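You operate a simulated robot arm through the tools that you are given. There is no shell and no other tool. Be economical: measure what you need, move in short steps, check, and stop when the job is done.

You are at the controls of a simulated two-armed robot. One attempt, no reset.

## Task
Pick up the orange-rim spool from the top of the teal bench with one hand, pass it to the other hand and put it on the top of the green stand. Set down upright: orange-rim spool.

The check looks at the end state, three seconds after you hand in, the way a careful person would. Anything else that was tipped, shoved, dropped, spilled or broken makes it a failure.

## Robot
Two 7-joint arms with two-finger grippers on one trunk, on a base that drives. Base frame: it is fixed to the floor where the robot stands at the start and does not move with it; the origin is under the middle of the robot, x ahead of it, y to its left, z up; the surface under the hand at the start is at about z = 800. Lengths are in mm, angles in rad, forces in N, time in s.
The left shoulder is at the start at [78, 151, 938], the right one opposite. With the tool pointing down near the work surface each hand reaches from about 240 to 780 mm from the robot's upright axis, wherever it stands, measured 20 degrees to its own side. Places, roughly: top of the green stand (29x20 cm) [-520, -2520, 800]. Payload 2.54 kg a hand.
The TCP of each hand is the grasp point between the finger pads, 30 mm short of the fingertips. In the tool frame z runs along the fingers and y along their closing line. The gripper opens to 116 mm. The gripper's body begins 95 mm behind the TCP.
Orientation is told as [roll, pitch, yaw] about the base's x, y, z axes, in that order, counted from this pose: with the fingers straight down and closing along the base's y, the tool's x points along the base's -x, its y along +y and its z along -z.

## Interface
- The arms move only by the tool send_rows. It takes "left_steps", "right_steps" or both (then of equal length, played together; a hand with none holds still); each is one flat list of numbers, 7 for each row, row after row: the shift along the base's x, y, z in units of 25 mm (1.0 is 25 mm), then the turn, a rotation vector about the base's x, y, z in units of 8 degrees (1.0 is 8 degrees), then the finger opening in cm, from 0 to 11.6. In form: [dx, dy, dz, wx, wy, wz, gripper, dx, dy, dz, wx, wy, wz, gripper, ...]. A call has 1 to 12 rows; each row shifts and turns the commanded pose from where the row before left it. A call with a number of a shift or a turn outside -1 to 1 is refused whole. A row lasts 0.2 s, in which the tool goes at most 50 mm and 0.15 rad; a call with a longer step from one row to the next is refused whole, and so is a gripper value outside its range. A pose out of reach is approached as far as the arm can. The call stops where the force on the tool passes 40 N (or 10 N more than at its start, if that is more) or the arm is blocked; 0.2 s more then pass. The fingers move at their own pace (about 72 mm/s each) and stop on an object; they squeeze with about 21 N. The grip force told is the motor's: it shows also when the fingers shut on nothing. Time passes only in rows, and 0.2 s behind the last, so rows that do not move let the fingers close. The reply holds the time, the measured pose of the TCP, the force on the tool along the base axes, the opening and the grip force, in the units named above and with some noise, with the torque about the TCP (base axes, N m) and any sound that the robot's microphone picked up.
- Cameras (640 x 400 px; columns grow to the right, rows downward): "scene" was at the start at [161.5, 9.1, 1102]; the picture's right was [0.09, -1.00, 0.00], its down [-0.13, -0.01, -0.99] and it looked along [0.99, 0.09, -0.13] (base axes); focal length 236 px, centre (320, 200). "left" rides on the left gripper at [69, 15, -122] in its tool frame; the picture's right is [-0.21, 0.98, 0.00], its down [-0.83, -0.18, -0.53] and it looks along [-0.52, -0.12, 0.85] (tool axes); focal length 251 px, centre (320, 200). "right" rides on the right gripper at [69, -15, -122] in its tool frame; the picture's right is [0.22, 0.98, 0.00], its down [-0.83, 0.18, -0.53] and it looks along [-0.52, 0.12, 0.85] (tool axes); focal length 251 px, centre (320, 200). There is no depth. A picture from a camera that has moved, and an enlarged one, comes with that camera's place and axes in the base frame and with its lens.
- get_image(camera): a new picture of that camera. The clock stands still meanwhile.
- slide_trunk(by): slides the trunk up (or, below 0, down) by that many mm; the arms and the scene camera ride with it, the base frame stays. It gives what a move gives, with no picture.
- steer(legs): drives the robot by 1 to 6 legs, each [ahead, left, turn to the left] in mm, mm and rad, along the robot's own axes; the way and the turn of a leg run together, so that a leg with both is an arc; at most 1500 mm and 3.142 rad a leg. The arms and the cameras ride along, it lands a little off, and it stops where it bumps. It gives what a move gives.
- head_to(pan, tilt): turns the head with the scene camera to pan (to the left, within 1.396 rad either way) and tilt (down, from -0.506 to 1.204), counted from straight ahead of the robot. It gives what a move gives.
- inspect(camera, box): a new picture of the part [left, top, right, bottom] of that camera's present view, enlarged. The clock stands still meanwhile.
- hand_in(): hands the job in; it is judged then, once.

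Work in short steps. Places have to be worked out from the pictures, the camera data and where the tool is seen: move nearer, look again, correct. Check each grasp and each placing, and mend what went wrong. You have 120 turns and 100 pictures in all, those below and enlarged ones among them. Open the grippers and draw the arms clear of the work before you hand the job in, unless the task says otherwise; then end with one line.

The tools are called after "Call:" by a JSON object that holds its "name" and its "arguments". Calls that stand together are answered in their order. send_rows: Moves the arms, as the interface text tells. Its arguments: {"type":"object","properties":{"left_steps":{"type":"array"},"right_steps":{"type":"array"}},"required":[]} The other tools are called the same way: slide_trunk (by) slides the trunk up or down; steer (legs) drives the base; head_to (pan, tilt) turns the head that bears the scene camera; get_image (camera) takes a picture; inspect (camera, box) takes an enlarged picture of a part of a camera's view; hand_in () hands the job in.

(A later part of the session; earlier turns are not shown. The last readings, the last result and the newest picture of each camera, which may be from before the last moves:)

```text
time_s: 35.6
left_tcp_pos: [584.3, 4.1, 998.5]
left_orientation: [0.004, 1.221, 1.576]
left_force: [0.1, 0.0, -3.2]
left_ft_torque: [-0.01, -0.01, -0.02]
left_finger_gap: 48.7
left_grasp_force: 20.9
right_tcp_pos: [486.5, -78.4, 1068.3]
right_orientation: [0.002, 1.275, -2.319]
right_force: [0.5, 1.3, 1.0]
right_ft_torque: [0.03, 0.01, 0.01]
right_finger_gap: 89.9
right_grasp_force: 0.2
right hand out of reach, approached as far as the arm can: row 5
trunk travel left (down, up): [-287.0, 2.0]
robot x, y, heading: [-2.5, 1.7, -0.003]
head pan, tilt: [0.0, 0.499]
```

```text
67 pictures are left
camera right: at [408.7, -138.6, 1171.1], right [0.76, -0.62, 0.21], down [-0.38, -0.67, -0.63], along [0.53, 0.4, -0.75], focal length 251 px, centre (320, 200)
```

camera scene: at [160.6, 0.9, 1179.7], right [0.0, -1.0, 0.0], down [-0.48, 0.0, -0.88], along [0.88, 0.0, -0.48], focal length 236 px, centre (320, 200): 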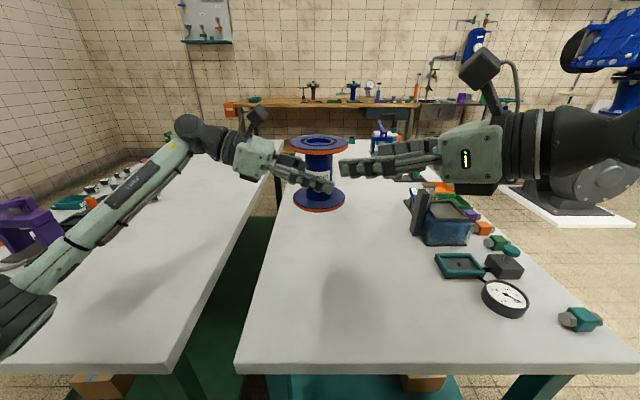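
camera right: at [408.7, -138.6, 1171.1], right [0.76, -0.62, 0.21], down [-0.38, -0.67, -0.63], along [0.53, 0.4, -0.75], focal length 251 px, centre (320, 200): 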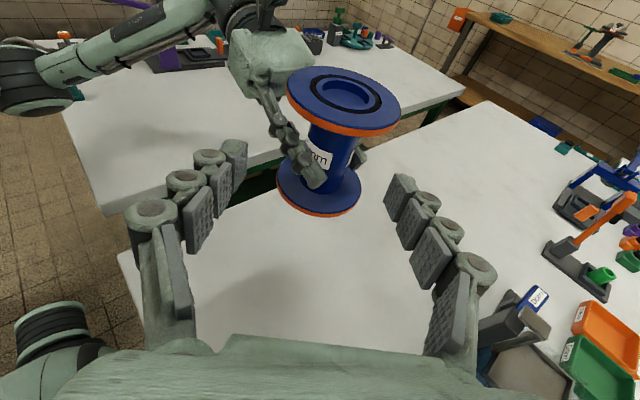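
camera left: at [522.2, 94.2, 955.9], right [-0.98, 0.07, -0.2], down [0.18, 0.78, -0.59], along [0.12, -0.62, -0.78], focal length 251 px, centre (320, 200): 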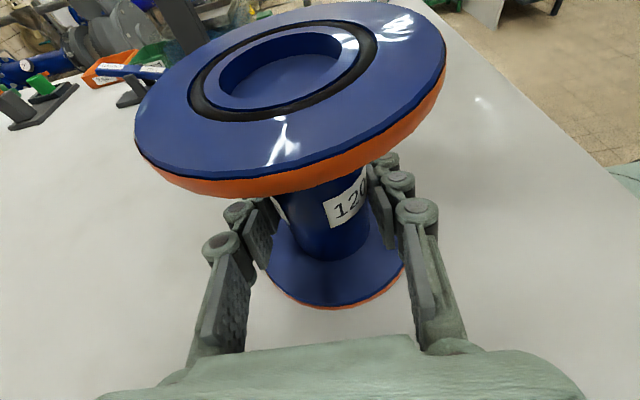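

The command was clipped at 17° down, and the heading is now about 47°. I'll try levelling the right hand here while lowering it to flange-underside height.

Call:
{"name": "send_rows", "arguments": {"right_steps": [0.3, 0, -0.3, 0.4, -0.4, 0, 9.0, 0.3, 0, -0.3, 0.4, -0.4, 0, 9.0, 0.3, 0, -0.3, 0.4, -0.4, 0, 9.0, 0, 0, -0.2, 0.4, -0.4, 0, 9.0]}}

Call:
{"name": "get_image", "arguments": {"camera": "right"}}

Call:
{"name": "inspect", "arguments": {"camera": "scene", "box": [240, 100, 480, 250]}}

```text
time_s: 36.6
left_tcp_pos: [582.0, 3.2, 998.3]
left_orientation: [0.004, 1.221, 1.578]
left_force: [1.0, -0.2, -2.8]
left_ft_torque: [0.06, -0.01, 0.0]
left_finger_gap: 48.8
left_grasp_force: 20.6
right_tcp_pos: [509.6, -80.1, 1041.9]
right_orientation: [2.577, 1.548, 0.253]
right_force: [1.0, 0.2, -0.4]
right_ft_torque: [-0.01, 0.0, -0.03]
right_finger_gap: 90.1
right_grasp_force: 0.0
trunk travel left (down, up): [-287.0, 2.0]
robot x, y, heading: [1.5, 3.5, -0.005]
head pan, tilt: [0.0, 0.499]
```

```text
66 pictures are left
camera right: at [412.0, -158.1, 1108.8], right [0.71, -0.67, 0.23], down [-0.21, -0.51, -0.83], along [0.67, 0.54, -0.5], focal length 251 px, centre (320, 200)
```

right: 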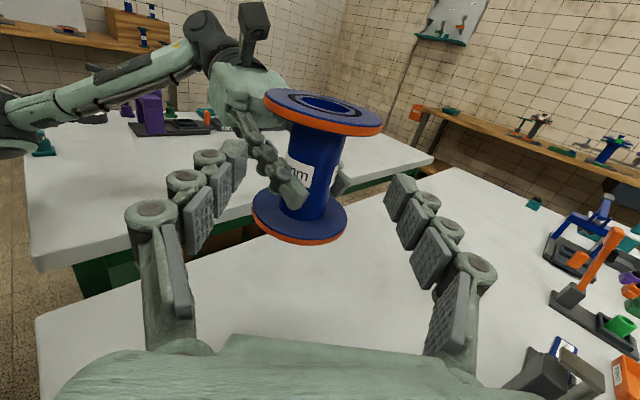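

```text
2.67 times, centred on (360, 175) of scene
camera zoom: at [160.8, 0.4, 1179.7], right [0.0, -1.0, 0.0], down [-0.48, 0.0, -0.88], along [0.88, 0.0, -0.48], focal length 630 px, centre (213, 267)
```

zoom: 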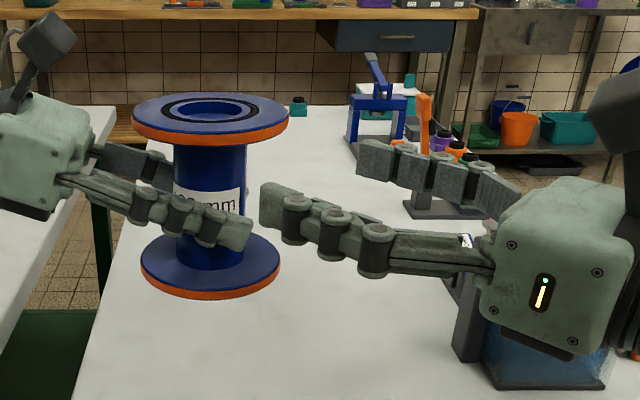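

The right hand is now level at z 1042, just under the top flange (underside about 1059) and above the left fingers. It's aligned within about 3 mm. I'll advance 60 mm with the opening narrowed to 78 mm and check.

Call:
{"name": "send_rows", "arguments": {"right_steps": [0.274, 0.292, 0, 0, 0, 0, 7.8, 0.274, 0.292, 0, 0, 0, 0, 7.8, 0.274, 0.292, 0, 0, 0, 0, 7.8, 0.274, 0.292, 0, 0, 0, 0, 7.8, 0.274, 0.292, 0, 0, 0, 0, 7.8, 0.274, 0.292, 0, 0, 0, 0, 7.8]}}

Call:
{"name": "get_image", "arguments": {"camera": "right"}}

Call:
{"name": "inspect", "arguments": {"camera": "scene", "box": [240, 100, 400, 250]}}

Call:
{"name": "get_image", "arguments": {"camera": "left"}}

```text
time_s: 38.0
left_tcp_pos: [583.5, 4.0, 998.0]
left_orientation: [0.004, 1.222, 1.578]
left_force: [0.2, -0.3, -3.4]
left_ft_torque: [0.0, -0.03, 0.03]
left_finger_gap: 48.8
left_grasp_force: 21.0
right_tcp_pos: [549.9, -34.4, 1040.6]
right_orientation: [2.576, 1.548, 0.256]
right_force: [-0.4, 0.8, 0.6]
right_ft_torque: [0.03, 0.0, -0.03]
right_finger_gap: 77.9
right_grasp_force: 0.0
trunk travel left (down, up): [-287.0, 2.0]
robot x, y, heading: [-0.3, 0.9, 0.002]
head pan, tilt: [0.0, 0.499]
```

```text
64 pictures are left
camera right: at [453.5, -114.0, 1108.6], right [0.71, -0.67, 0.23], down [-0.21, -0.51, -0.83], along [0.67, 0.54, -0.5], focal length 251 px, centre (320, 200)
```

right: 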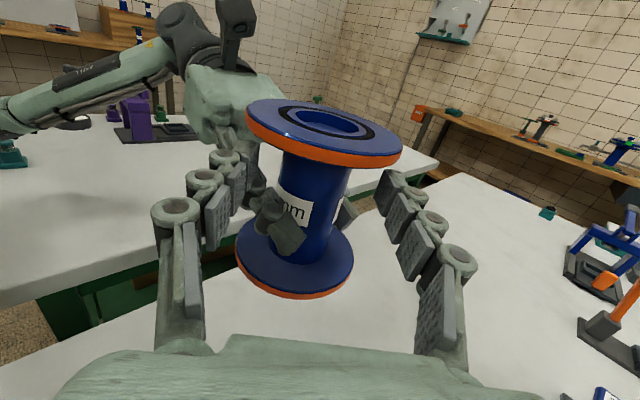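

```text
2.67 times, centred on (320, 175) of scene
camera zoom: at [160.8, 0.7, 1179.7], right [0.0, -1.0, 0.0], down [-0.48, 0.0, -0.88], along [0.88, 0.0, -0.48], focal length 630 px, centre (320, 267)
```

zoom: 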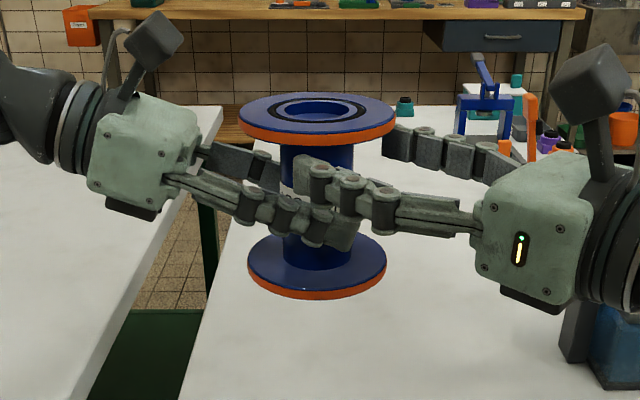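

```text
62 pictures are left
camera left: at [568.0, 94.1, 1104.5], right [-0.98, 0.07, -0.2], down [0.18, 0.78, -0.59], along [0.12, -0.62, -0.78], focal length 251 px, centre (320, 200)
```

left: 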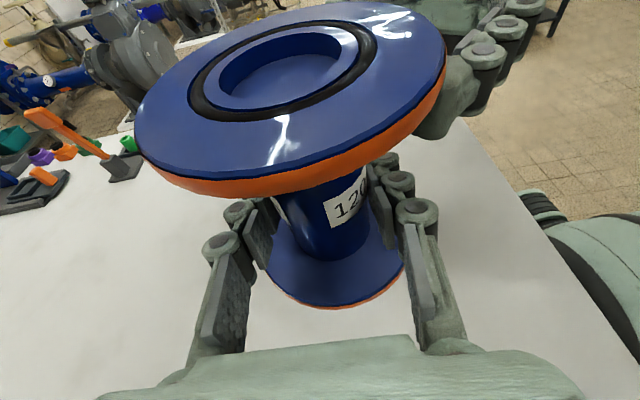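

The right fingers are entering under the flange with no contact forces. I'll advance the remaining 48 mm slowly.

Call:
{"name": "send_rows", "arguments": {"right_steps": [0.22, 0.234, 0, 0, 0, 0, 7.8, 0.22, 0.234, 0, 0, 0, 0, 7.8, 0.22, 0.234, 0, 0, 0, 0, 7.8, 0.22, 0.234, 0, 0, 0, 0, 7.8, 0.22, 0.234, 0, 0, 0, 0, 7.8, 0.22, 0.234, 0, 0, 0, 0, 7.8]}}

Call:
{"name": "get_image", "arguments": {"camera": "right"}}

Call:
{"name": "inspect", "arguments": {"camera": "scene", "box": [240, 100, 400, 250]}}

```text
time_s: 39.4
left_tcp_pos: [584.2, 3.3, 998.5]
left_orientation: [0.005, 1.224, 1.578]
left_force: [-0.3, -0.1, -3.2]
left_ft_torque: [0.01, 0.01, 0.0]
left_finger_gap: 48.5
left_grasp_force: 20.6
right_tcp_pos: [583.0, 1.7, 1041.5]
right_orientation: [2.574, 1.55, 0.251]
right_force: [0.2, -0.2, 0.2]
right_ft_torque: [0.0, 0.01, 0.01]
right_finger_gap: 78.0
right_grasp_force: 0.0
trunk travel left (down, up): [-287.0, 2.0]
robot x, y, heading: [-1.2, -2.6, 0.001]
head pan, tilt: [0.0, 0.499]
```

```text
61 pictures are left
camera right: at [486.8, -78.5, 1108.5], right [0.71, -0.67, 0.23], down [-0.21, -0.51, -0.83], along [0.67, 0.54, -0.5], focal length 251 px, centre (320, 200)
```

right: 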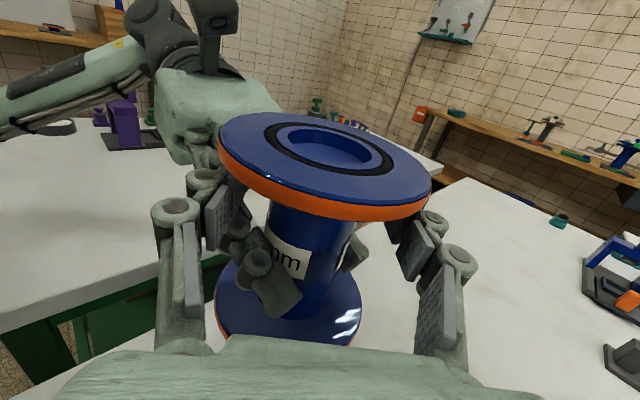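

```text
2.67 times, centred on (320, 175) of scene
camera zoom: at [160.7, 0.7, 1179.7], right [0.0, -1.0, 0.0], down [-0.48, 0.0, -0.88], along [0.88, 0.0, -0.48], focal length 630 px, centre (320, 267)
```

zoom: 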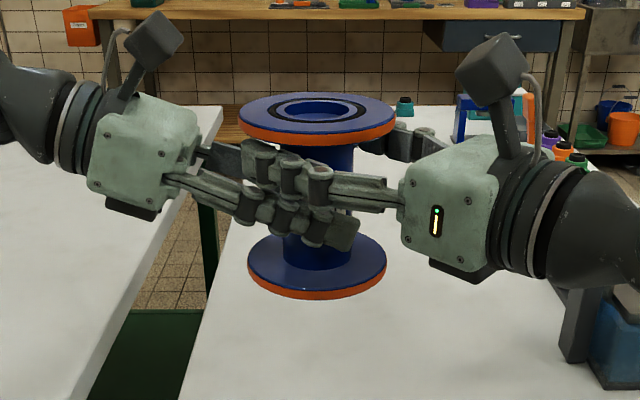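

No contact, and the right hand's TCP is within 2 mm of the barrel axis. I'll close the right hand.

Call:
{"name": "send_rows", "arguments": {"right_steps": [0, 0, 0, 0, 0, 0, 6.8, 0, 0, 0, 0, 0, 0, 5.8, 0, 0, 0, 0, 0, 0, 4.8, 0, 0, 0, 0, 0, 0, 3.0, 0, 0, 0, 0, 0, 0, 2.0]}}

Call:
{"name": "inspect", "arguments": {"camera": "scene", "box": [240, 100, 400, 250]}}

Call:
{"name": "get_image", "arguments": {"camera": "right"}}

```text
time_s: 40.6
left_tcp_pos: [584.4, 3.2, 999.0]
left_orientation: [0.002, 1.221, 1.577]
left_force: [2.9, -2.9, -2.4]
left_ft_torque: [-0.08, -0.07, -0.12]
left_finger_gap: 48.5
left_grasp_force: 20.6
right_tcp_pos: [581.8, 1.3, 1042.2]
right_orientation: [2.559, 1.55, 0.238]
right_force: [-2.7, 3.0, 0.4]
right_ft_torque: [0.2, 0.14, 0.1]
right_finger_gap: 49.5
right_grasp_force: 20.7
trunk travel left (down, up): [-287.0, 2.0]
robot x, y, heading: [-0.1, 1.1, 0.006]
head pan, tilt: [0.0, 0.499]
```

```text
2.67 times, centred on (320, 175) of scene
camera zoom: at [160.6, 0.6, 1179.7], right [0.0, -1.0, 0.0], down [-0.48, 0.0, -0.88], along [0.88, 0.0, -0.48], focal length 630 px, centre (320, 267)
```

zoom: 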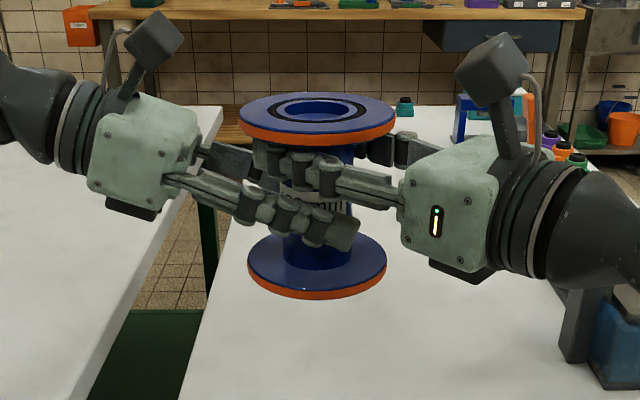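

```text
58 pictures are left
camera right: at [486.2, -78.4, 1108.6], right [0.71, -0.67, 0.23], down [-0.21, -0.51, -0.83], along [0.67, 0.54, -0.5], focal length 251 px, centre (320, 200)
```

right: 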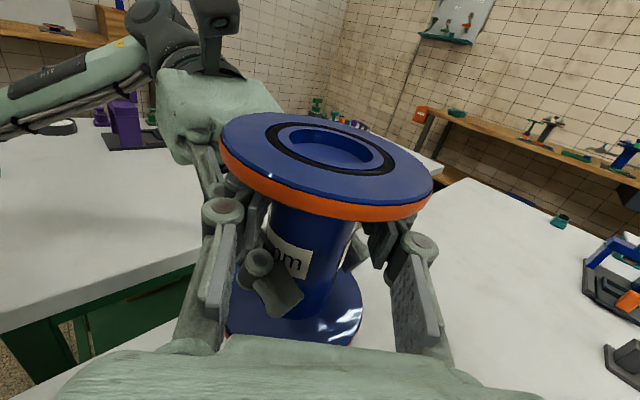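

Both hands now grip the barrel (49.5 mm, 20.7 N on the right). I'll open the left fingers in small steps and check that the right takes the weight.

Call:
{"name": "send_rows", "arguments": {"left_steps": [0, 0, 0, 0, 0, 0, 5.2, 0, 0, 0, 0, 0, 0, 5.8, 0, 0, 0, 0, 0, 0, 6.6, 0, 0, 0, 0, 0, 0, 7.6, 0, 0, 0, 0, 0, 0, 7.6]}}

Call:
{"name": "inspect", "arguments": {"camera": "scene", "box": [240, 100, 400, 250]}}

Call:
{"name": "get_image", "arguments": {"camera": "left"}}

```text
time_s: 41.8
left_tcp_pos: [582.7, 3.2, 998.8]
left_orientation: [0.003, 1.221, 1.578]
left_force: [0.0, 0.2, -0.3]
left_ft_torque: [-0.02, -0.01, 0.01]
left_finger_gap: 76.2
left_grasp_force: 0.1
right_tcp_pos: [582.8, 1.4, 1042.2]
right_orientation: [2.559, 1.55, 0.236]
right_force: [-0.5, -0.5, -0.1]
right_ft_torque: [0.0, 0.0, -0.02]
right_finger_gap: 49.4
right_grasp_force: 21.3
trunk travel left (down, up): [-287.0, 2.0]
robot x, y, heading: [-0.9, -2.0, -0.003]
head pan, tilt: [0.0, 0.499]
```

```text
2.67 times, centred on (320, 175) of scene
camera zoom: at [160.6, 0.6, 1179.7], right [0.0, -1.0, 0.0], down [-0.48, 0.0, -0.88], along [0.88, 0.0, -0.48], focal length 630 px, centre (320, 267)
```

zoom: 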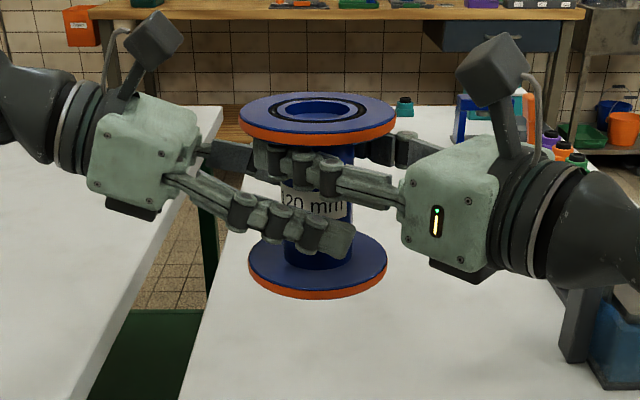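

```text
56 pictures are left
camera left: at [567.9, 94.0, 1104.7], right [-0.98, 0.07, -0.2], down [0.18, 0.78, -0.59], along [0.12, -0.62, -0.78], focal length 251 px, centre (320, 200)
```

left: 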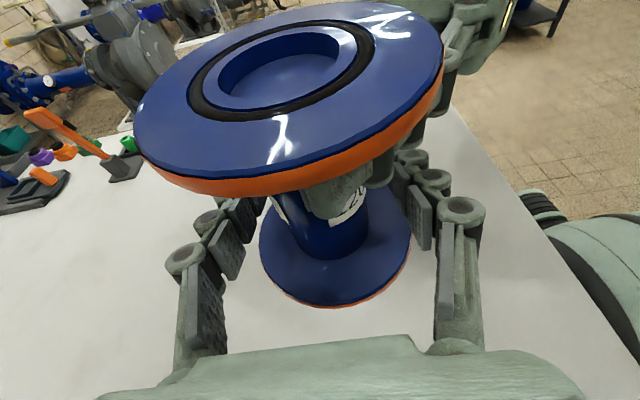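

The left fingers are free and the spool hasn't moved. I'll withdraw the left hand straight along +y, which takes it away from the right fingers.

Call:
{"name": "send_rows", "arguments": {"left_steps": [0, 0.4, 0, 0, 0, 0, 7.6, 0, 0.5, 0, 0, 0, 0, 7.6, 0, 0.6, 0, 0, 0, 0, 7.6, 0, 0.7, 0, 0, 0, 0, 7.6, 0, 0.7, 0, 0, 0, 0, 7.6, 0, 0.7, 0, 0, 0, 0, 7.6, 0, 0.7, 0, 0, 0, 0, 7.6, 0, 0.7, 0, 0, 0, 0, 7.6, 0, 0.7, 0, 0, 0, 0, 7.6]}}

Call:
{"name": "get_image", "arguments": {"camera": "scene"}}

Call:
{"name": "get_image", "arguments": {"camera": "right"}}

```text
time_s: 43.8
left_tcp_pos: [582.6, 146.2, 998.8]
left_orientation: [0.006, 1.221, 1.579]
left_force: [-0.2, -0.2, -0.5]
left_ft_torque: [-0.01, 0.0, -0.02]
left_finger_gap: 76.4
left_grasp_force: 0.1
right_tcp_pos: [582.5, 1.8, 1042.0]
right_orientation: [2.554, 1.551, 0.23]
right_force: [-0.2, 0.0, 0.3]
right_ft_torque: [0.0, -0.01, 0.01]
right_finger_gap: 49.1
right_grasp_force: 21.2
trunk travel left (down, up): [-287.0, 2.0]
robot x, y, heading: [-1.8, 5.3, 0.001]
head pan, tilt: [0.0, 0.499]
```

```text
55 pictures are left
camera scene: at [160.6, 0.7, 1179.7], right [0.0, -1.0, 0.0], down [-0.48, 0.0, -0.88], along [0.88, 0.0, -0.48], focal length 236 px, centre (320, 200)
```

scene: 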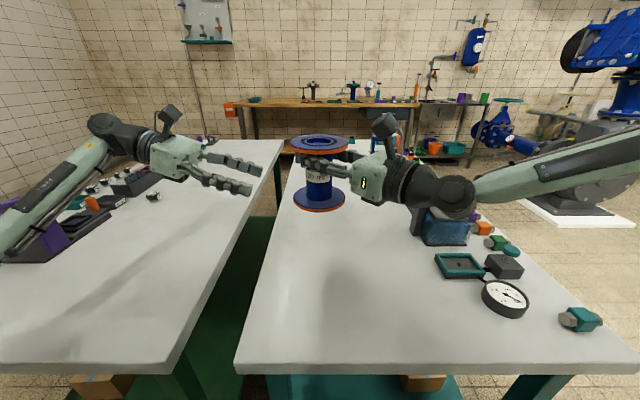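

```text
54 pictures are left
camera right: at [486.5, -78.5, 1108.6], right [0.71, -0.67, 0.23], down [-0.21, -0.51, -0.83], along [0.67, 0.54, -0.5], focal length 251 px, centre (320, 200)
```

right: 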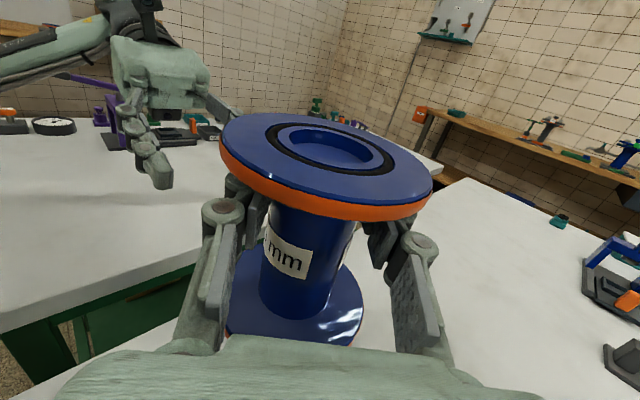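

The right hand alone holds the spool upright, so the hand-over is done. Next I'll tuck the left hand up and out of the way, then look to the right to plan the drive.

Call:
{"name": "send_rows", "arguments": {"left_steps": [-0.4, 0.3, 0.8, 0, 0, 0, 7.6, -0.4, 0.3, 0.8, 0, 0, 0, 7.6, -0.8, 0.1, 0.6, 0, 0, 0, 7.6, -0.8, 0.1, 0.4, 0, 0, 0, 7.6, -0.8, 0.1, 0.4, 0, 0, 0, 7.6, -0.8, 0.1, 0.3, 0, 0, 0, 7.6]}}

Call:
{"name": "head_to", "arguments": {"pan": -1.39, "tilt": 0.3}}

Call:
{"name": "get_image", "arguments": {"camera": "scene"}}

```text
time_s: 45.2
left_tcp_pos: [482.4, 171.7, 1082.8]
left_orientation: [0.002, 1.221, 1.576]
left_force: [0.7, -0.1, 0.9]
left_ft_torque: [-0.01, 0.01, -0.01]
left_finger_gap: 76.2
left_grasp_force: 0.0
right_tcp_pos: [583.9, 1.4, 1042.2]
right_orientation: [2.552, 1.548, 0.232]
right_force: [0.0, -0.1, 0.6]
right_ft_torque: [0.03, 0.02, 0.0]
right_finger_gap: 48.9
right_grasp_force: 20.8
trunk travel left (down, up): [-287.0, 2.0]
robot x, y, heading: [-0.3, -1.6, 0.001]
head pan, tilt: [0.0, 0.499]
```

```text
time_s: 46.7
left_tcp_pos: [482.0, 170.7, 1080.7]
left_orientation: [0.001, 1.221, 1.575]
left_force: [0.8, -1.0, -1.1]
left_ft_torque: [0.01, 0.03, 0.01]
left_finger_gap: 76.0
left_grasp_force: 0.0
right_tcp_pos: [583.7, 0.5, 1042.1]
right_orientation: [2.561, 1.548, 0.238]
right_force: [-0.1, -0.3, 0.4]
right_ft_torque: [0.01, 0.03, 0.04]
right_finger_gap: 49.0
right_grasp_force: 20.9
trunk travel left (down, up): [-287.0, 2.0]
robot x, y, heading: [3.5, -1.2, 0.002]
head pan, tilt: [-1.389, 0.3]
```

```text
53 pictures are left
camera scene: at [86.6, -91.2, 1198.1], right [-0.98, -0.18, 0.0], down [-0.05, 0.29, -0.96], along [0.17, -0.94, -0.3], focal length 236 px, centre (320, 200)
```

scene: 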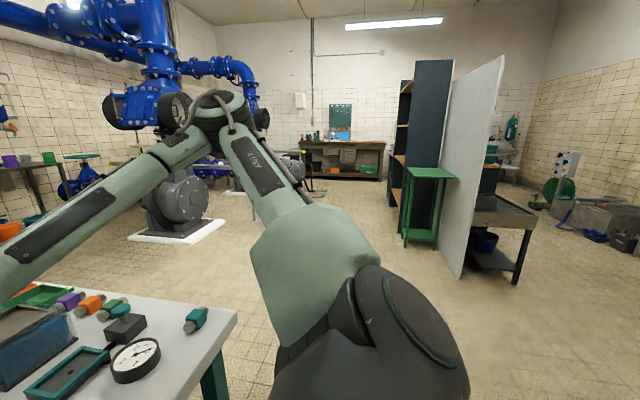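

The stand is in view. Its top looks empty, with a tall partition on its -x side and a cabinet behind it (-y), so it's open from +x and +y. I'll raise the spool well above the bench items, then strafe right in open floor.

Call:
{"name": "send_rows", "arguments": {"right_steps": [0, 0, 0.6, 0, 0, 0, 2.0, 0, 0, 0.6, 0, 0, 0, 2.0, 0, 0, 0.6, 0, 0, 0, 2.0, 0, 0, 0.6, 0, 0, 0, 2.0, 0, 0, 0.6, 0, 0, 0, 2.0, 0, 0, 0.6, 0, 0, 0, 2.0, 0, 0, 0.6, 0, 0, 0, 2.0, 0, 0, 0.6, 0, 0, 0, 2.0], "left_steps": [-0.3, 0, 0.6, 0, 0, 0, 7.6, -0.3, 0, 0.6, 0, 0, 0, 7.6, -0.3, 0, 0.6, 0, 0, 0, 7.6, -0.3, 0, 0.6, 0, 0, 0, 7.6, -0.3, 0, 0, 0, 0, 0, 7.6, -0.3, 0, 0, 0, 0, 0, 7.6, 0, 0, 0, 0, 0, 0, 7.6, 0, 0, 0, 0, 0, 0, 7.6]}}

Call:
{"name": "head_to", "arguments": {"pan": -0.5, "tilt": 0.5}}

Call:
{"name": "get_image", "arguments": {"camera": "scene"}}

```text
time_s: 48.5
left_tcp_pos: [438.9, 170.1, 1141.1]
left_orientation: [0.002, 1.223, 1.577]
left_force: [-1.1, 0.0, -0.4]
left_ft_torque: [-0.02, 0.03, 0.04]
left_finger_gap: 76.1
left_grasp_force: 0.1
right_tcp_pos: [581.3, 0.8, 1162.7]
right_orientation: [2.553, 1.55, 0.231]
right_force: [0.2, 0.4, -2.6]
right_ft_torque: [0.01, 0.0, 0.04]
right_finger_gap: 49.1
right_grasp_force: 21.6
trunk travel left (down, up): [-287.0, 2.0]
robot x, y, heading: [-0.3, 2.5, -0.002]
head pan, tilt: [-1.389, 0.3]
```

```text
time_s: 49.7
left_tcp_pos: [438.7, 170.2, 1140.8]
left_orientation: [0.005, 1.222, 1.576]
left_force: [0.1, -0.5, 0.2]
left_ft_torque: [-0.01, -0.01, -0.01]
left_finger_gap: 76.3
left_grasp_force: 0.0
right_tcp_pos: [582.7, 0.5, 1161.7]
right_orientation: [2.556, 1.551, 0.233]
right_force: [-0.2, -0.5, -2.9]
right_ft_torque: [0.02, 0.02, -0.02]
right_finger_gap: 49.1
right_grasp_force: 20.9
trunk travel left (down, up): [-287.0, 2.0]
robot x, y, heading: [0.8, -4.9, 0.005]
head pan, tilt: [-0.499, 0.499]
```

```text
52 pictures are left
camera scene: at [149.5, -43.0, 1179.7], right [-0.48, -0.88, 0.0], down [-0.42, 0.23, -0.88], along [0.77, -0.42, -0.48], focal length 236 px, centre (320, 200)
```

scene: 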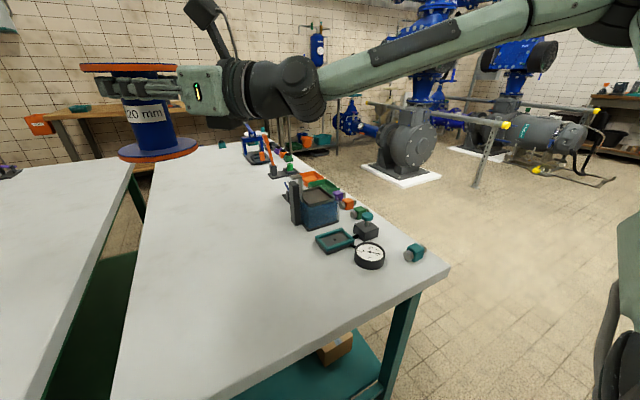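

The way along -y is clear: the bench items are well below, and the pump and rail are beyond x≈1300. I'll strafe right 1300 mm.

Call:
{"name": "steer", "arguments": {"legs": [[0, -650, 0], [0, -650, 0]]}}

Call:
{"name": "head_to", "arguments": {"pan": -1.2, "tilt": 0.4}}

Call:
{"name": "get_image", "arguments": {"camera": "scene"}}

```text
time_s: 62.7
left_tcp_pos: [439.6, -1125.5, 1142.4]
left_orientation: [0.003, 1.221, 1.58]
left_force: [0.9, -0.5, 0.5]
left_ft_torque: [-0.01, 0.0, -0.01]
left_finger_gap: 75.9
left_grasp_force: 0.0
right_tcp_pos: [584.1, -1296.7, 1161.8]
right_orientation: [2.559, 1.549, 0.239]
right_force: [-0.4, -0.5, -3.0]
right_ft_torque: [0.01, 0.01, 0.04]
right_finger_gap: 48.7
right_grasp_force: 20.7
trunk travel left (down, up): [-287.0, 2.0]
robot x, y, heading: [2.4, -1294.5, 0.002]
head pan, tilt: [-0.499, 0.499]
```

```text
time_s: 63.8
left_tcp_pos: [440.0, -1125.7, 1140.9]
left_orientation: [0.003, 1.221, 1.579]
left_force: [0.1, -0.3, 0.0]
left_ft_torque: [0.01, 0.03, -0.01]
left_finger_gap: 76.1
left_grasp_force: 0.0
right_tcp_pos: [585.0, -1295.9, 1160.8]
right_orientation: [2.555, 1.55, 0.236]
right_force: [0.6, 0.1, -2.9]
right_ft_torque: [-0.01, -0.02, -0.02]
right_finger_gap: 49.1
right_grasp_force: 20.9
trunk travel left (down, up): [-287.0, 2.0]
robot x, y, heading: [0.5, -1300.0, 0.001]
head pan, tilt: [-1.201, 0.4]
```

```text
51 pictures are left
camera scene: at [105.4, -1383.8, 1188.9], right [-0.93, -0.36, 0.0], down [-0.14, 0.36, -0.92], along [0.34, -0.86, -0.39], focal length 236 px, centre (320, 200)
```

scene: 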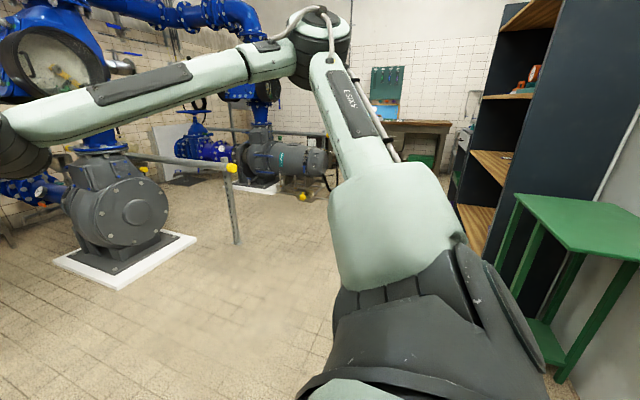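

The floor is clear around the robot and the nearest tall thing is about 950 mm away. I'll turn right by π in two legs to face -x.

Call:
{"name": "steer", "arguments": {"legs": [[0, 0, -1.57], [0, 0, -1.57]]}}

Call:
{"name": "head_to", "arguments": {"pan": 0.7, "tilt": 0.4}}

Call:
{"name": "get_image", "arguments": {"camera": "scene"}}

```text
time_s: 72.0
left_tcp_pos: [-434.9, -1474.5, 1140.4]
left_orientation: [0.004, 1.222, -1.553]
left_force: [0.1, -1.0, 0.9]
left_ft_torque: [0.01, -0.02, 0.01]
left_finger_gap: 76.1
left_grasp_force: 0.1
right_tcp_pos: [-580.4, -1306.5, 1162.1]
right_orientation: [2.556, 1.55, -2.897]
right_force: [-0.5, -0.6, -2.9]
right_ft_torque: [0.0, -0.02, 0.02]
right_finger_gap: 48.7
right_grasp_force: 20.6
trunk travel left (down, up): [-287.0, 2.0]
robot x, y, heading: [2.7, -1298.5, -3.132]
head pan, tilt: [-1.201, 0.4]
```

```text
time_s: 73.9
left_tcp_pos: [-433.4, -1474.9, 1140.2]
left_orientation: [0.005, 1.221, -1.554]
left_force: [0.5, 0.4, 0.7]
left_ft_torque: [0.0, 0.0, 0.0]
left_finger_gap: 76.3
left_grasp_force: 0.1
right_tcp_pos: [-581.1, -1305.5, 1161.5]
right_orientation: [2.547, 1.551, -2.906]
right_force: [-0.5, -1.0, -3.2]
right_ft_torque: [0.01, -0.01, 0.0]
right_finger_gap: 48.9
right_grasp_force: 20.7
trunk travel left (down, up): [-287.0, 2.0]
robot x, y, heading: [-0.3, -1301.1, -3.13]
head pan, tilt: [0.7, 0.4]
```

```text
50 pictures are left
camera scene: at [-135.1, -1358.9, 1188.9], right [-0.65, 0.76, 0.0], down [0.3, 0.25, -0.92], along [-0.7, -0.6, -0.39], focal length 236 px, centre (320, 200)
```

scene: 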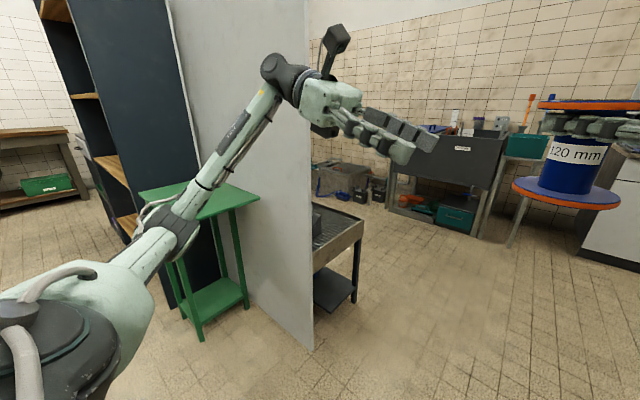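

The partition plane is at x≈-732, so I'll back off 300 mm before strafing left to line up with the stand at y≈-2520.

Call:
{"name": "steer", "arguments": {"legs": [[-300, 0, 0], [0, 610, -0.005], [0, 610, -0.005]]}}

Call:
{"name": "head_to", "arguments": {"pan": 0.1, "tilt": 0.45}}

Call:
{"name": "get_image", "arguments": {"camera": "scene"}}

```text
time_s: 87.8
left_tcp_pos: [-134.0, -2682.5, 1141.3]
left_orientation: [0.004, 1.222, -1.568]
left_force: [0.0, -0.2, -0.4]
left_ft_torque: [-0.05, 0.0, 0.02]
left_finger_gap: 76.0
left_grasp_force: 0.0
right_tcp_pos: [-278.4, -2512.3, 1162.0]
right_orientation: [2.546, 1.55, -2.918]
right_force: [-0.4, -0.5, -3.2]
right_ft_torque: [-0.01, -0.02, 0.0]
right_finger_gap: 48.9
right_grasp_force: 21.2
trunk travel left (down, up): [-287.0, 2.0]
robot x, y, heading: [302.1, -2509.0, 3.138]
head pan, tilt: [0.7, 0.4]
```

```text
time_s: 88.8
left_tcp_pos: [-134.9, -2681.5, 1142.0]
left_orientation: [0.004, 1.221, -1.567]
left_force: [-0.1, 0.4, -0.3]
left_ft_torque: [-0.02, 0.01, 0.04]
left_finger_gap: 76.0
left_grasp_force: 0.0
right_tcp_pos: [-277.3, -2510.9, 1161.9]
right_orientation: [2.552, 1.549, -2.917]
right_force: [0.3, 0.1, -2.2]
right_ft_torque: [0.03, -0.01, 0.01]
right_finger_gap: 48.8
right_grasp_force: 20.9
trunk travel left (down, up): [-287.0, 2.0]
robot x, y, heading: [308.5, -2511.6, 3.14]
head pan, tilt: [0.099, 0.45]
```

```text
49 pictures are left
camera scene: at [146.3, -2520.1, 1184.2], right [-0.1, 1.0, 0.0], down [0.43, 0.04, -0.9], along [-0.9, -0.09, -0.44], focal length 236 px, centre (320, 200)
```

scene: 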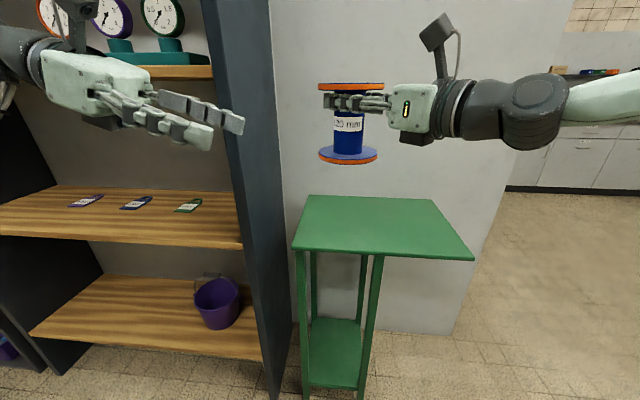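

From here the stand top is at z≈800 and spans roughly x -345..-675 and y -2640..-2185, centred near (-515, -2412) by two-view triangulation. It's empty. The cabinet face is at x≈-380, y<-2770, so I'll pull the left hand back before driving closer.

Call:
{"name": "send_rows", "arguments": {"left_steps": [0.8, 0, 0.2, 0, 0, 0, 7.6, 0.8, 0, 0.2, 0, 0, 0, 7.6, 0.8, 0, 0.2, 0, 0, 0, 7.6, 0.8, 0, 0.2, 0, 0, 0, 7.6, 0.8, 0, 0.2, 0, 0, 0, 7.6, 0.8, 0, 0.2, 0, 0, 0, 7.6, 0.8, 0, 0.2, 0, 0, 0, 7.6]}}

Call:
{"name": "get_image", "arguments": {"camera": "scene"}}

```text
time_s: 90.4
left_tcp_pos: [6.7, -2681.8, 1177.2]
left_orientation: [0.003, 1.22, -1.565]
left_force: [0.1, 0.3, -0.5]
left_ft_torque: [-0.01, -0.02, 0.01]
left_finger_gap: 76.2
left_grasp_force: 0.0
right_tcp_pos: [-278.2, -2511.2, 1160.5]
right_orientation: [2.545, 1.551, -2.921]
right_force: [1.1, -0.1, -3.5]
right_ft_torque: [0.02, -0.02, 0.01]
right_finger_gap: 49.0
right_grasp_force: 21.0
trunk travel left (down, up): [-287.0, 2.0]
robot x, y, heading: [305.2, -2511.9, 3.141]
head pan, tilt: [0.099, 0.45]
```

```text
48 pictures are left
camera scene: at [146.5, -2520.0, 1184.2], right [-0.1, 1.0, 0.0], down [0.43, 0.04, -0.9], along [-0.9, -0.09, -0.44], focal length 236 px, centre (320, 200)
```

scene: 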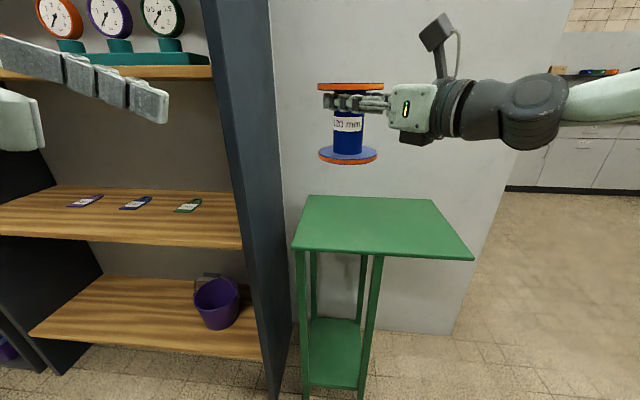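

The left hand is clear. I'll strafe right 60 mm and drive ahead 225 mm, which puts the spool above the stand.

Call:
{"name": "steer", "arguments": {"legs": [[0, -60, 0], [225, 0, 0]]}}

Call:
{"name": "head_to", "arguments": {"pan": -0.1, "tilt": 0.6}}

Call:
{"name": "get_image", "arguments": {"camera": "scene"}}

Call:
{"name": "get_image", "arguments": {"camera": "right"}}

```text
time_s: 93.0
left_tcp_pos: [-217.7, -2620.4, 1175.4]
left_orientation: [0.006, 1.221, -1.565]
left_force: [0.0, 0.6, 0.7]
left_ft_torque: [0.0, -0.01, -0.01]
left_finger_gap: 75.9
left_grasp_force: 0.0
right_tcp_pos: [-502.0, -2451.1, 1159.9]
right_orientation: [2.554, 1.551, -2.913]
right_force: [-0.1, -0.4, -3.0]
right_ft_torque: [-0.02, -0.02, -0.01]
right_finger_gap: 48.7
right_grasp_force: 21.3
trunk travel left (down, up): [-287.0, 2.0]
robot x, y, heading: [79.1, -2452.0, 3.145]
head pan, tilt: [0.099, 0.45]
```

```text
time_s: 93.7
left_tcp_pos: [-218.2, -2621.7, 1176.3]
left_orientation: [0.005, 1.222, -1.566]
left_force: [0.5, -0.3, -0.6]
left_ft_torque: [-0.01, 0.01, 0.03]
left_finger_gap: 76.3
left_grasp_force: 0.1
right_tcp_pos: [-503.4, -2449.9, 1161.4]
right_orientation: [2.544, 1.549, -2.923]
right_force: [-0.2, -0.6, -2.3]
right_ft_torque: [0.0, 0.02, 0.0]
right_finger_gap: 48.8
right_grasp_force: 21.3
trunk travel left (down, up): [-287.0, 2.0]
robot x, y, heading: [79.9, -2451.6, 3.141]
head pan, tilt: [-0.099, 0.6]
```

```text
47 pictures are left
camera scene: at [-74.1, -2441.2, 1170.7], right [0.1, 0.99, 0.0], down [0.56, -0.06, -0.83], along [-0.82, 0.08, -0.56], focal length 236 px, centre (320, 200)
```

scene: 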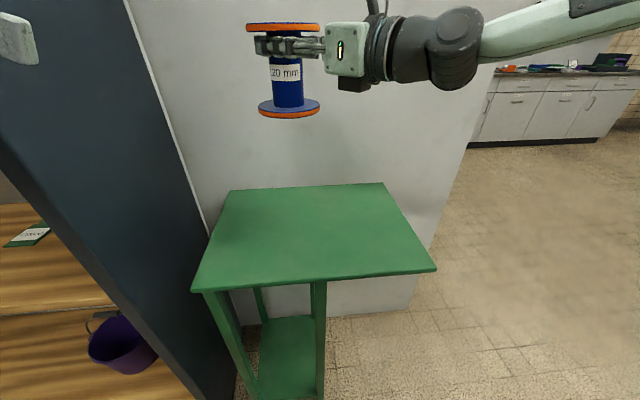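

```text
46 pictures are left
camera right: at [-407.0, -2371.8, 1228.1], right [-0.71, 0.67, 0.23], down [0.22, 0.51, -0.83], along [-0.67, -0.54, -0.51], focal length 251 px, centre (320, 200)
```

right: 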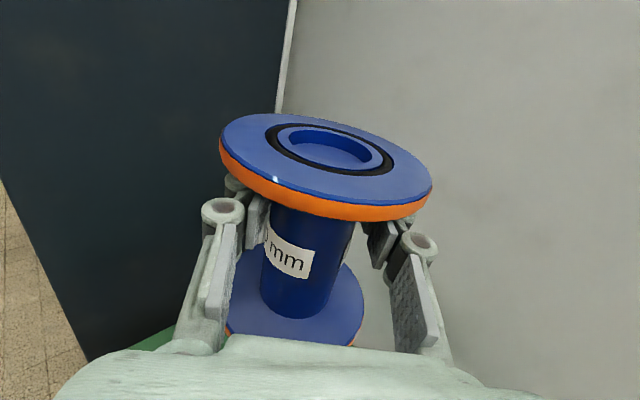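

Both views agree that the stand top is at z=800 with a centre near (-520, -2413). I'll place the spool at about (-515, -2464), well inside both the seen top and the told area. I'll shift there and lower most of the way with the trunk, keeping the arm shape.

Call:
{"name": "send_rows", "arguments": {"right_steps": [-0.25, -0.28, 0, 0, 0, 0, 2.0, -0.25, -0.28, 0, 0, 0, 0, 2.0, 0, 0, 0, 0, 0, 0, 2.0]}}

Call:
{"name": "slide_trunk", "arguments": {"by": -200}}

Call:
{"name": "get_image", "arguments": {"camera": "scene"}}

Call:
{"name": "get_image", "arguments": {"camera": "right"}}

```text
time_s: 94.5
left_tcp_pos: [-218.3, -2621.2, 1176.2]
left_orientation: [0.005, 1.222, -1.565]
left_force: [0.5, -0.3, 0.0]
left_ft_torque: [-0.01, -0.02, 0.01]
left_finger_gap: 76.0
left_grasp_force: 0.1
right_tcp_pos: [-514.3, -2465.8, 1161.5]
right_orientation: [2.556, 1.55, -2.91]
right_force: [1.0, 0.1, -3.1]
right_ft_torque: [-0.01, 0.0, -0.01]
right_finger_gap: 48.7
right_grasp_force: 20.8
trunk travel left (down, up): [-287.0, 2.0]
robot x, y, heading: [74.1, -2449.5, 3.134]
head pan, tilt: [-0.099, 0.6]
```

```text
time_s: 96.7
left_tcp_pos: [-217.2, -2621.5, 976.2]
left_orientation: [0.004, 1.222, -1.569]
left_force: [0.3, -0.3, -1.1]
left_ft_torque: [0.02, -0.01, 0.0]
left_finger_gap: 76.0
left_grasp_force: 0.1
right_tcp_pos: [-514.1, -2464.5, 961.2]
right_orientation: [2.546, 1.55, -2.919]
right_force: [0.1, -0.3, -2.6]
right_ft_torque: [0.04, -0.02, 0.01]
right_finger_gap: 48.7
right_grasp_force: 20.2
trunk travel left (down, up): [-87.0, 202.0]
robot x, y, heading: [81.0, -2453.1, 3.139]
head pan, tilt: [-0.099, 0.6]
```

```text
45 pictures are left
camera scene: at [-73.9, -2441.1, 970.7], right [0.1, 0.99, 0.0], down [0.56, -0.06, -0.82], along [-0.82, 0.08, -0.57], focal length 236 px, centre (320, 200)
```

scene: 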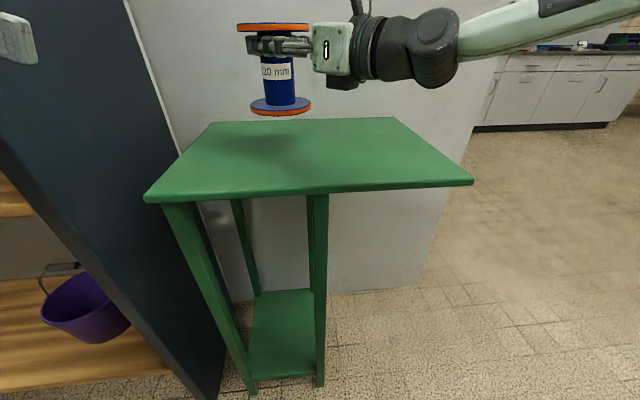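

```text
44 pictures are left
camera right: at [-419.6, -2385.8, 1028.3], right [-0.71, 0.67, 0.23], down [0.22, 0.51, -0.83], along [-0.67, -0.54, -0.51], focal length 251 px, centre (320, 200)
```

right: 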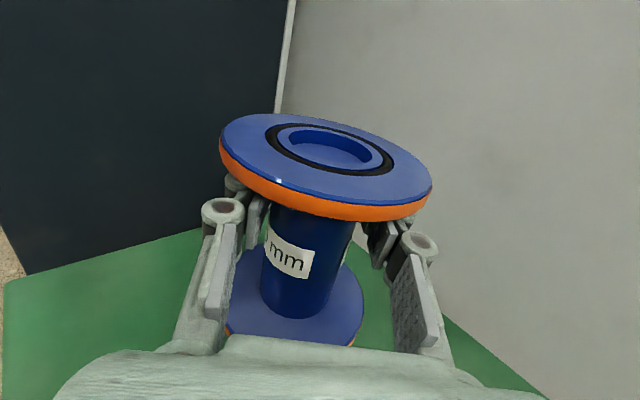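

The spool is above the stand with about 65 mm to go. I'll lower the trunk another 50 mm and check the gap and the wrist's clearance.

Call:
{"name": "slide_trunk", "arguments": {"by": -50}}

Call:
{"name": "head_to", "arguments": {"pan": -0.1, "tilt": 0.35}}

Call:
{"name": "inspect", "arguments": {"camera": "scene", "box": [160, 60, 480, 260]}}

```text
time_s: 97.6
left_tcp_pos: [-217.9, -2620.2, 925.7]
left_orientation: [0.002, 1.222, -1.567]
left_force: [0.2, -0.4, 0.1]
left_ft_torque: [-0.01, 0.01, 0.02]
left_finger_gap: 76.0
left_grasp_force: 0.2
right_tcp_pos: [-514.4, -2464.2, 912.1]
right_orientation: [2.546, 1.549, -2.919]
right_force: [-0.1, 0.0, -2.7]
right_ft_torque: [0.0, -0.02, -0.01]
right_finger_gap: 49.1
right_grasp_force: 21.4
trunk travel left (down, up): [-37.0, 252.0]
robot x, y, heading: [81.8, -2451.3, 3.14]
head pan, tilt: [-0.099, 0.6]
```

```text
time_s: 98.3
left_tcp_pos: [-218.4, -2622.7, 925.6]
left_orientation: [0.003, 1.221, -1.567]
left_force: [0.3, 0.0, -0.3]
left_ft_torque: [0.0, 0.0, 0.02]
left_finger_gap: 75.9
left_grasp_force: 0.0
right_tcp_pos: [-514.8, -2463.1, 912.0]
right_orientation: [2.546, 1.549, -2.922]
right_force: [0.5, 0.3, -2.6]
right_ft_torque: [-0.03, 0.0, 0.02]
right_finger_gap: 48.9
right_grasp_force: 20.7
trunk travel left (down, up): [-37.0, 252.0]
robot x, y, heading: [84.7, -2446.9, 3.139]
head pan, tilt: [-0.099, 0.351]
```

```text
2.00 times, centred on (320, 160) of scene
camera zoom: at [-78.7, -2440.7, 943.3], right [0.1, 0.99, 0.0], down [0.34, -0.04, -0.94], along [-0.93, 0.1, -0.34], focal length 472 px, centre (320, 280)
```

zoom: 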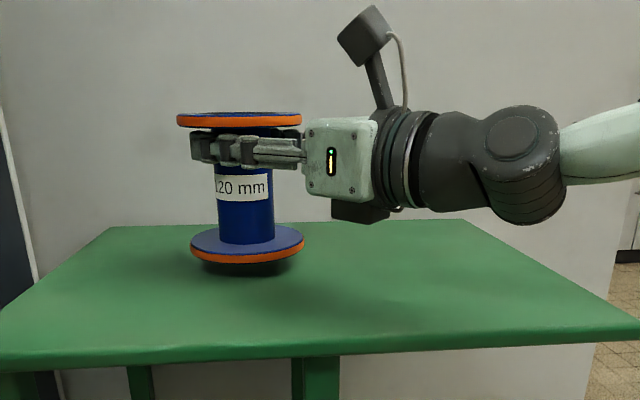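

About 15 mm remains, with the wrist and elbow clear of the top. I'll lower in 2.5 mm rows.

Call:
{"name": "send_rows", "arguments": {"right_steps": [0, 0, -0.1, 0, 0, 0, 2.0, 0, 0, -0.1, 0, 0, 0, 2.0, 0, 0, -0.1, 0, 0, 0, 2.0, 0, 0, -0.1, 0, 0, 0, 2.0, 0, 0, -0.1, 0, 0, 0, 2.0]}}

Call:
{"name": "inspect", "arguments": {"camera": "scene", "box": [220, 120, 340, 210]}}

```text
time_s: 99.5
left_tcp_pos: [-218.0, -2622.0, 925.9]
left_orientation: [0.004, 1.222, -1.568]
left_force: [-0.5, -1.3, -0.5]
left_ft_torque: [-0.01, 0.0, 0.0]
left_finger_gap: 76.0
left_grasp_force: 0.0
right_tcp_pos: [-514.6, -2464.8, 898.7]
right_orientation: [2.528, 1.549, -2.942]
right_force: [0.5, -0.8, -2.9]
right_ft_torque: [0.01, -0.03, -0.05]
right_finger_gap: 49.0
right_grasp_force: 21.4
trunk travel left (down, up): [-37.0, 252.0]
robot x, y, heading: [80.9, -2448.0, 3.14]
head pan, tilt: [-0.099, 0.351]
```

```text
4.44 times, centred on (280, 165) of scene
camera zoom: at [-78.7, -2440.7, 943.4], right [0.1, 0.99, 0.0], down [0.34, -0.04, -0.94], along [-0.93, 0.1, -0.34], focal length 1049 px, centre (498, 356)
```

zoom: 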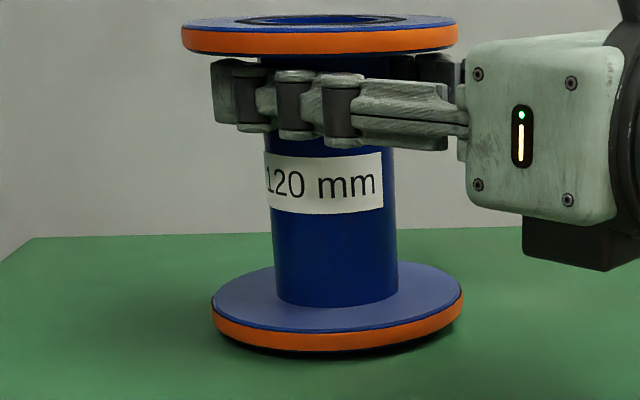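

Still a few mm above the top and level. I'll lower further in 1.25 mm rows and watch the force.

Call:
{"name": "send_rows", "arguments": {"right_steps": [0, 0, -0.05, 0, 0, 0, 2.0, 0, 0, -0.05, 0, 0, 0, 2.0, 0, 0, -0.05, 0, 0, 0, 2.0, 0, 0, 0, 0, 0, 0, 2.0]}}

```text
time_s: 100.5
left_tcp_pos: [-218.1, -2622.2, 926.2]
left_orientation: [0.005, 1.221, -1.568]
left_force: [-1.3, 0.3, 0.7]
left_ft_torque: [-0.02, 0.03, -0.03]
left_finger_gap: 75.8
left_grasp_force: 0.0
right_tcp_pos: [-514.8, -2464.1, 895.5]
right_orientation: [2.546, 1.55, -2.921]
right_force: [0.1, -0.4, -3.1]
right_ft_torque: [-0.01, -0.03, 0.02]
right_finger_gap: 48.8
right_grasp_force: 21.4
trunk travel left (down, up): [-37.0, 252.0]
robot x, y, heading: [81.2, -2449.3, 3.136]
head pan, tilt: [-0.099, 0.351]
```

No contact yet; I'll go on in the same small rows.

Call:
{"name": "send_rows", "arguments": {"right_steps": [0, 0, -0.04, 0, 0, 0, 2.0, 0, 0, -0.04, 0, 0, 0, 2.0, 0, 0, -0.04, 0, 0, 0, 2.0, 0, 0, 0, 0, 0, 0, 2.0]}}

Call:
{"name": "inspect", "arguments": {"camera": "scene", "box": [220, 120, 340, 210]}}

```text
time_s: 101.5
left_tcp_pos: [-217.6, -2620.8, 926.8]
left_orientation: [0.0, 1.222, -1.568]
left_force: [-0.5, 0.3, 0.9]
left_ft_torque: [0.01, 0.02, -0.01]
left_finger_gap: 76.0
left_grasp_force: 0.0
right_tcp_pos: [-513.7, -2462.8, 894.3]
right_orientation: [2.605, 1.545, -2.866]
right_force: [-0.7, -0.3, 6.2]
right_ft_torque: [-0.21, -0.34, -0.03]
right_finger_gap: 49.0
right_grasp_force: 20.8
trunk travel left (down, up): [-37.0, 252.0]
robot x, y, heading: [81.1, -2452.4, 3.143]
head pan, tilt: [-0.099, 0.351]
```

```text
4.44 times, centred on (280, 165) of scene
camera zoom: at [-78.2, -2440.7, 943.6], right [0.1, 0.99, 0.0], down [0.34, -0.04, -0.94], along [-0.93, 0.1, -0.34], focal length 1049 px, centre (498, 356)
```

zoom: 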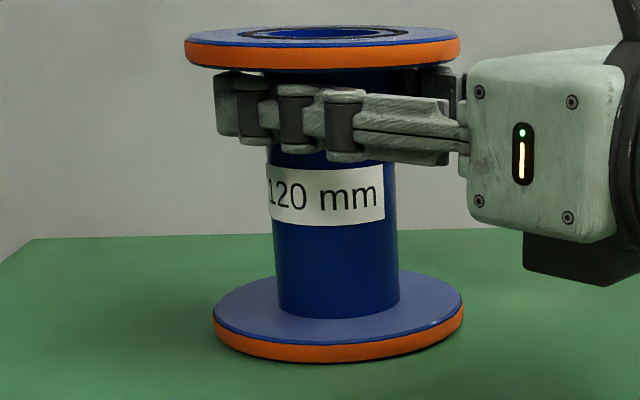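

The spool has touched down (force now +6 N). I'll open the right fingers gradually.

Call:
{"name": "send_rows", "arguments": {"right_steps": [0, 0, 0, 0, 0, 0, 5.1, 0, 0, 0, 0, 0, 0, 5.6, 0, 0, 0, 0, 0, 0, 6.4, 0, 0, 0, 0, 0, 0, 7.6, 0, 0, 0, 0, 0, 0, 7.8, 0, 0, 0, 0, 0, 0, 7.8]}}

Call:
{"name": "inspect", "arguments": {"camera": "scene", "box": [220, 120, 340, 210]}}

Call:
{"name": "get_image", "arguments": {"camera": "right"}}

```text
time_s: 102.9
left_tcp_pos: [-217.3, -2621.4, 925.2]
left_orientation: [0.002, 1.222, -1.569]
left_force: [1.0, 0.0, 0.6]
left_ft_torque: [0.02, 0.05, 0.01]
left_finger_gap: 75.9
left_grasp_force: 0.0
right_tcp_pos: [-513.7, -2463.1, 892.4]
right_orientation: [2.544, 1.55, -2.921]
right_force: [-0.3, -0.3, -0.5]
right_ft_torque: [0.02, -0.02, 0.01]
right_finger_gap: 77.9
right_grasp_force: 0.0
trunk travel left (down, up): [-37.0, 252.0]
robot x, y, heading: [79.6, -2451.8, 3.138]
head pan, tilt: [-0.099, 0.351]
```

```text
4.44 times, centred on (280, 165) of scene
camera zoom: at [-78.5, -2440.7, 943.4], right [0.1, 0.99, 0.0], down [0.34, -0.04, -0.94], along [-0.93, 0.1, -0.34], focal length 1049 px, centre (498, 356)
```

zoom: 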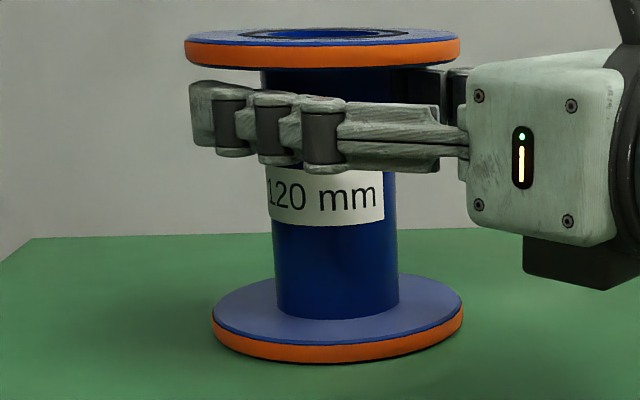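

```text
39 pictures are left
camera right: at [-419.4, -2385.7, 959.2], right [-0.71, 0.67, 0.23], down [0.22, 0.51, -0.83], along [-0.67, -0.54, -0.5], focal length 251 px, centre (320, 200)
```

right: 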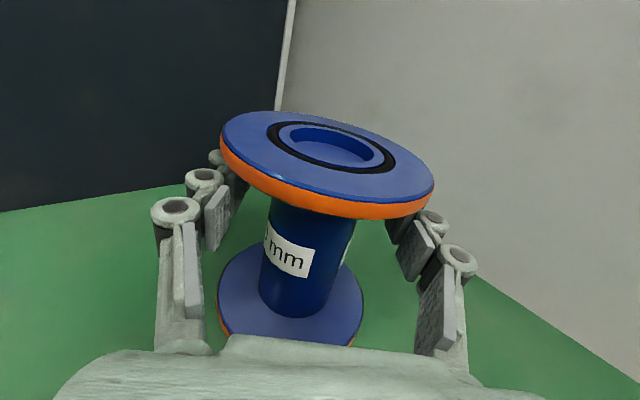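

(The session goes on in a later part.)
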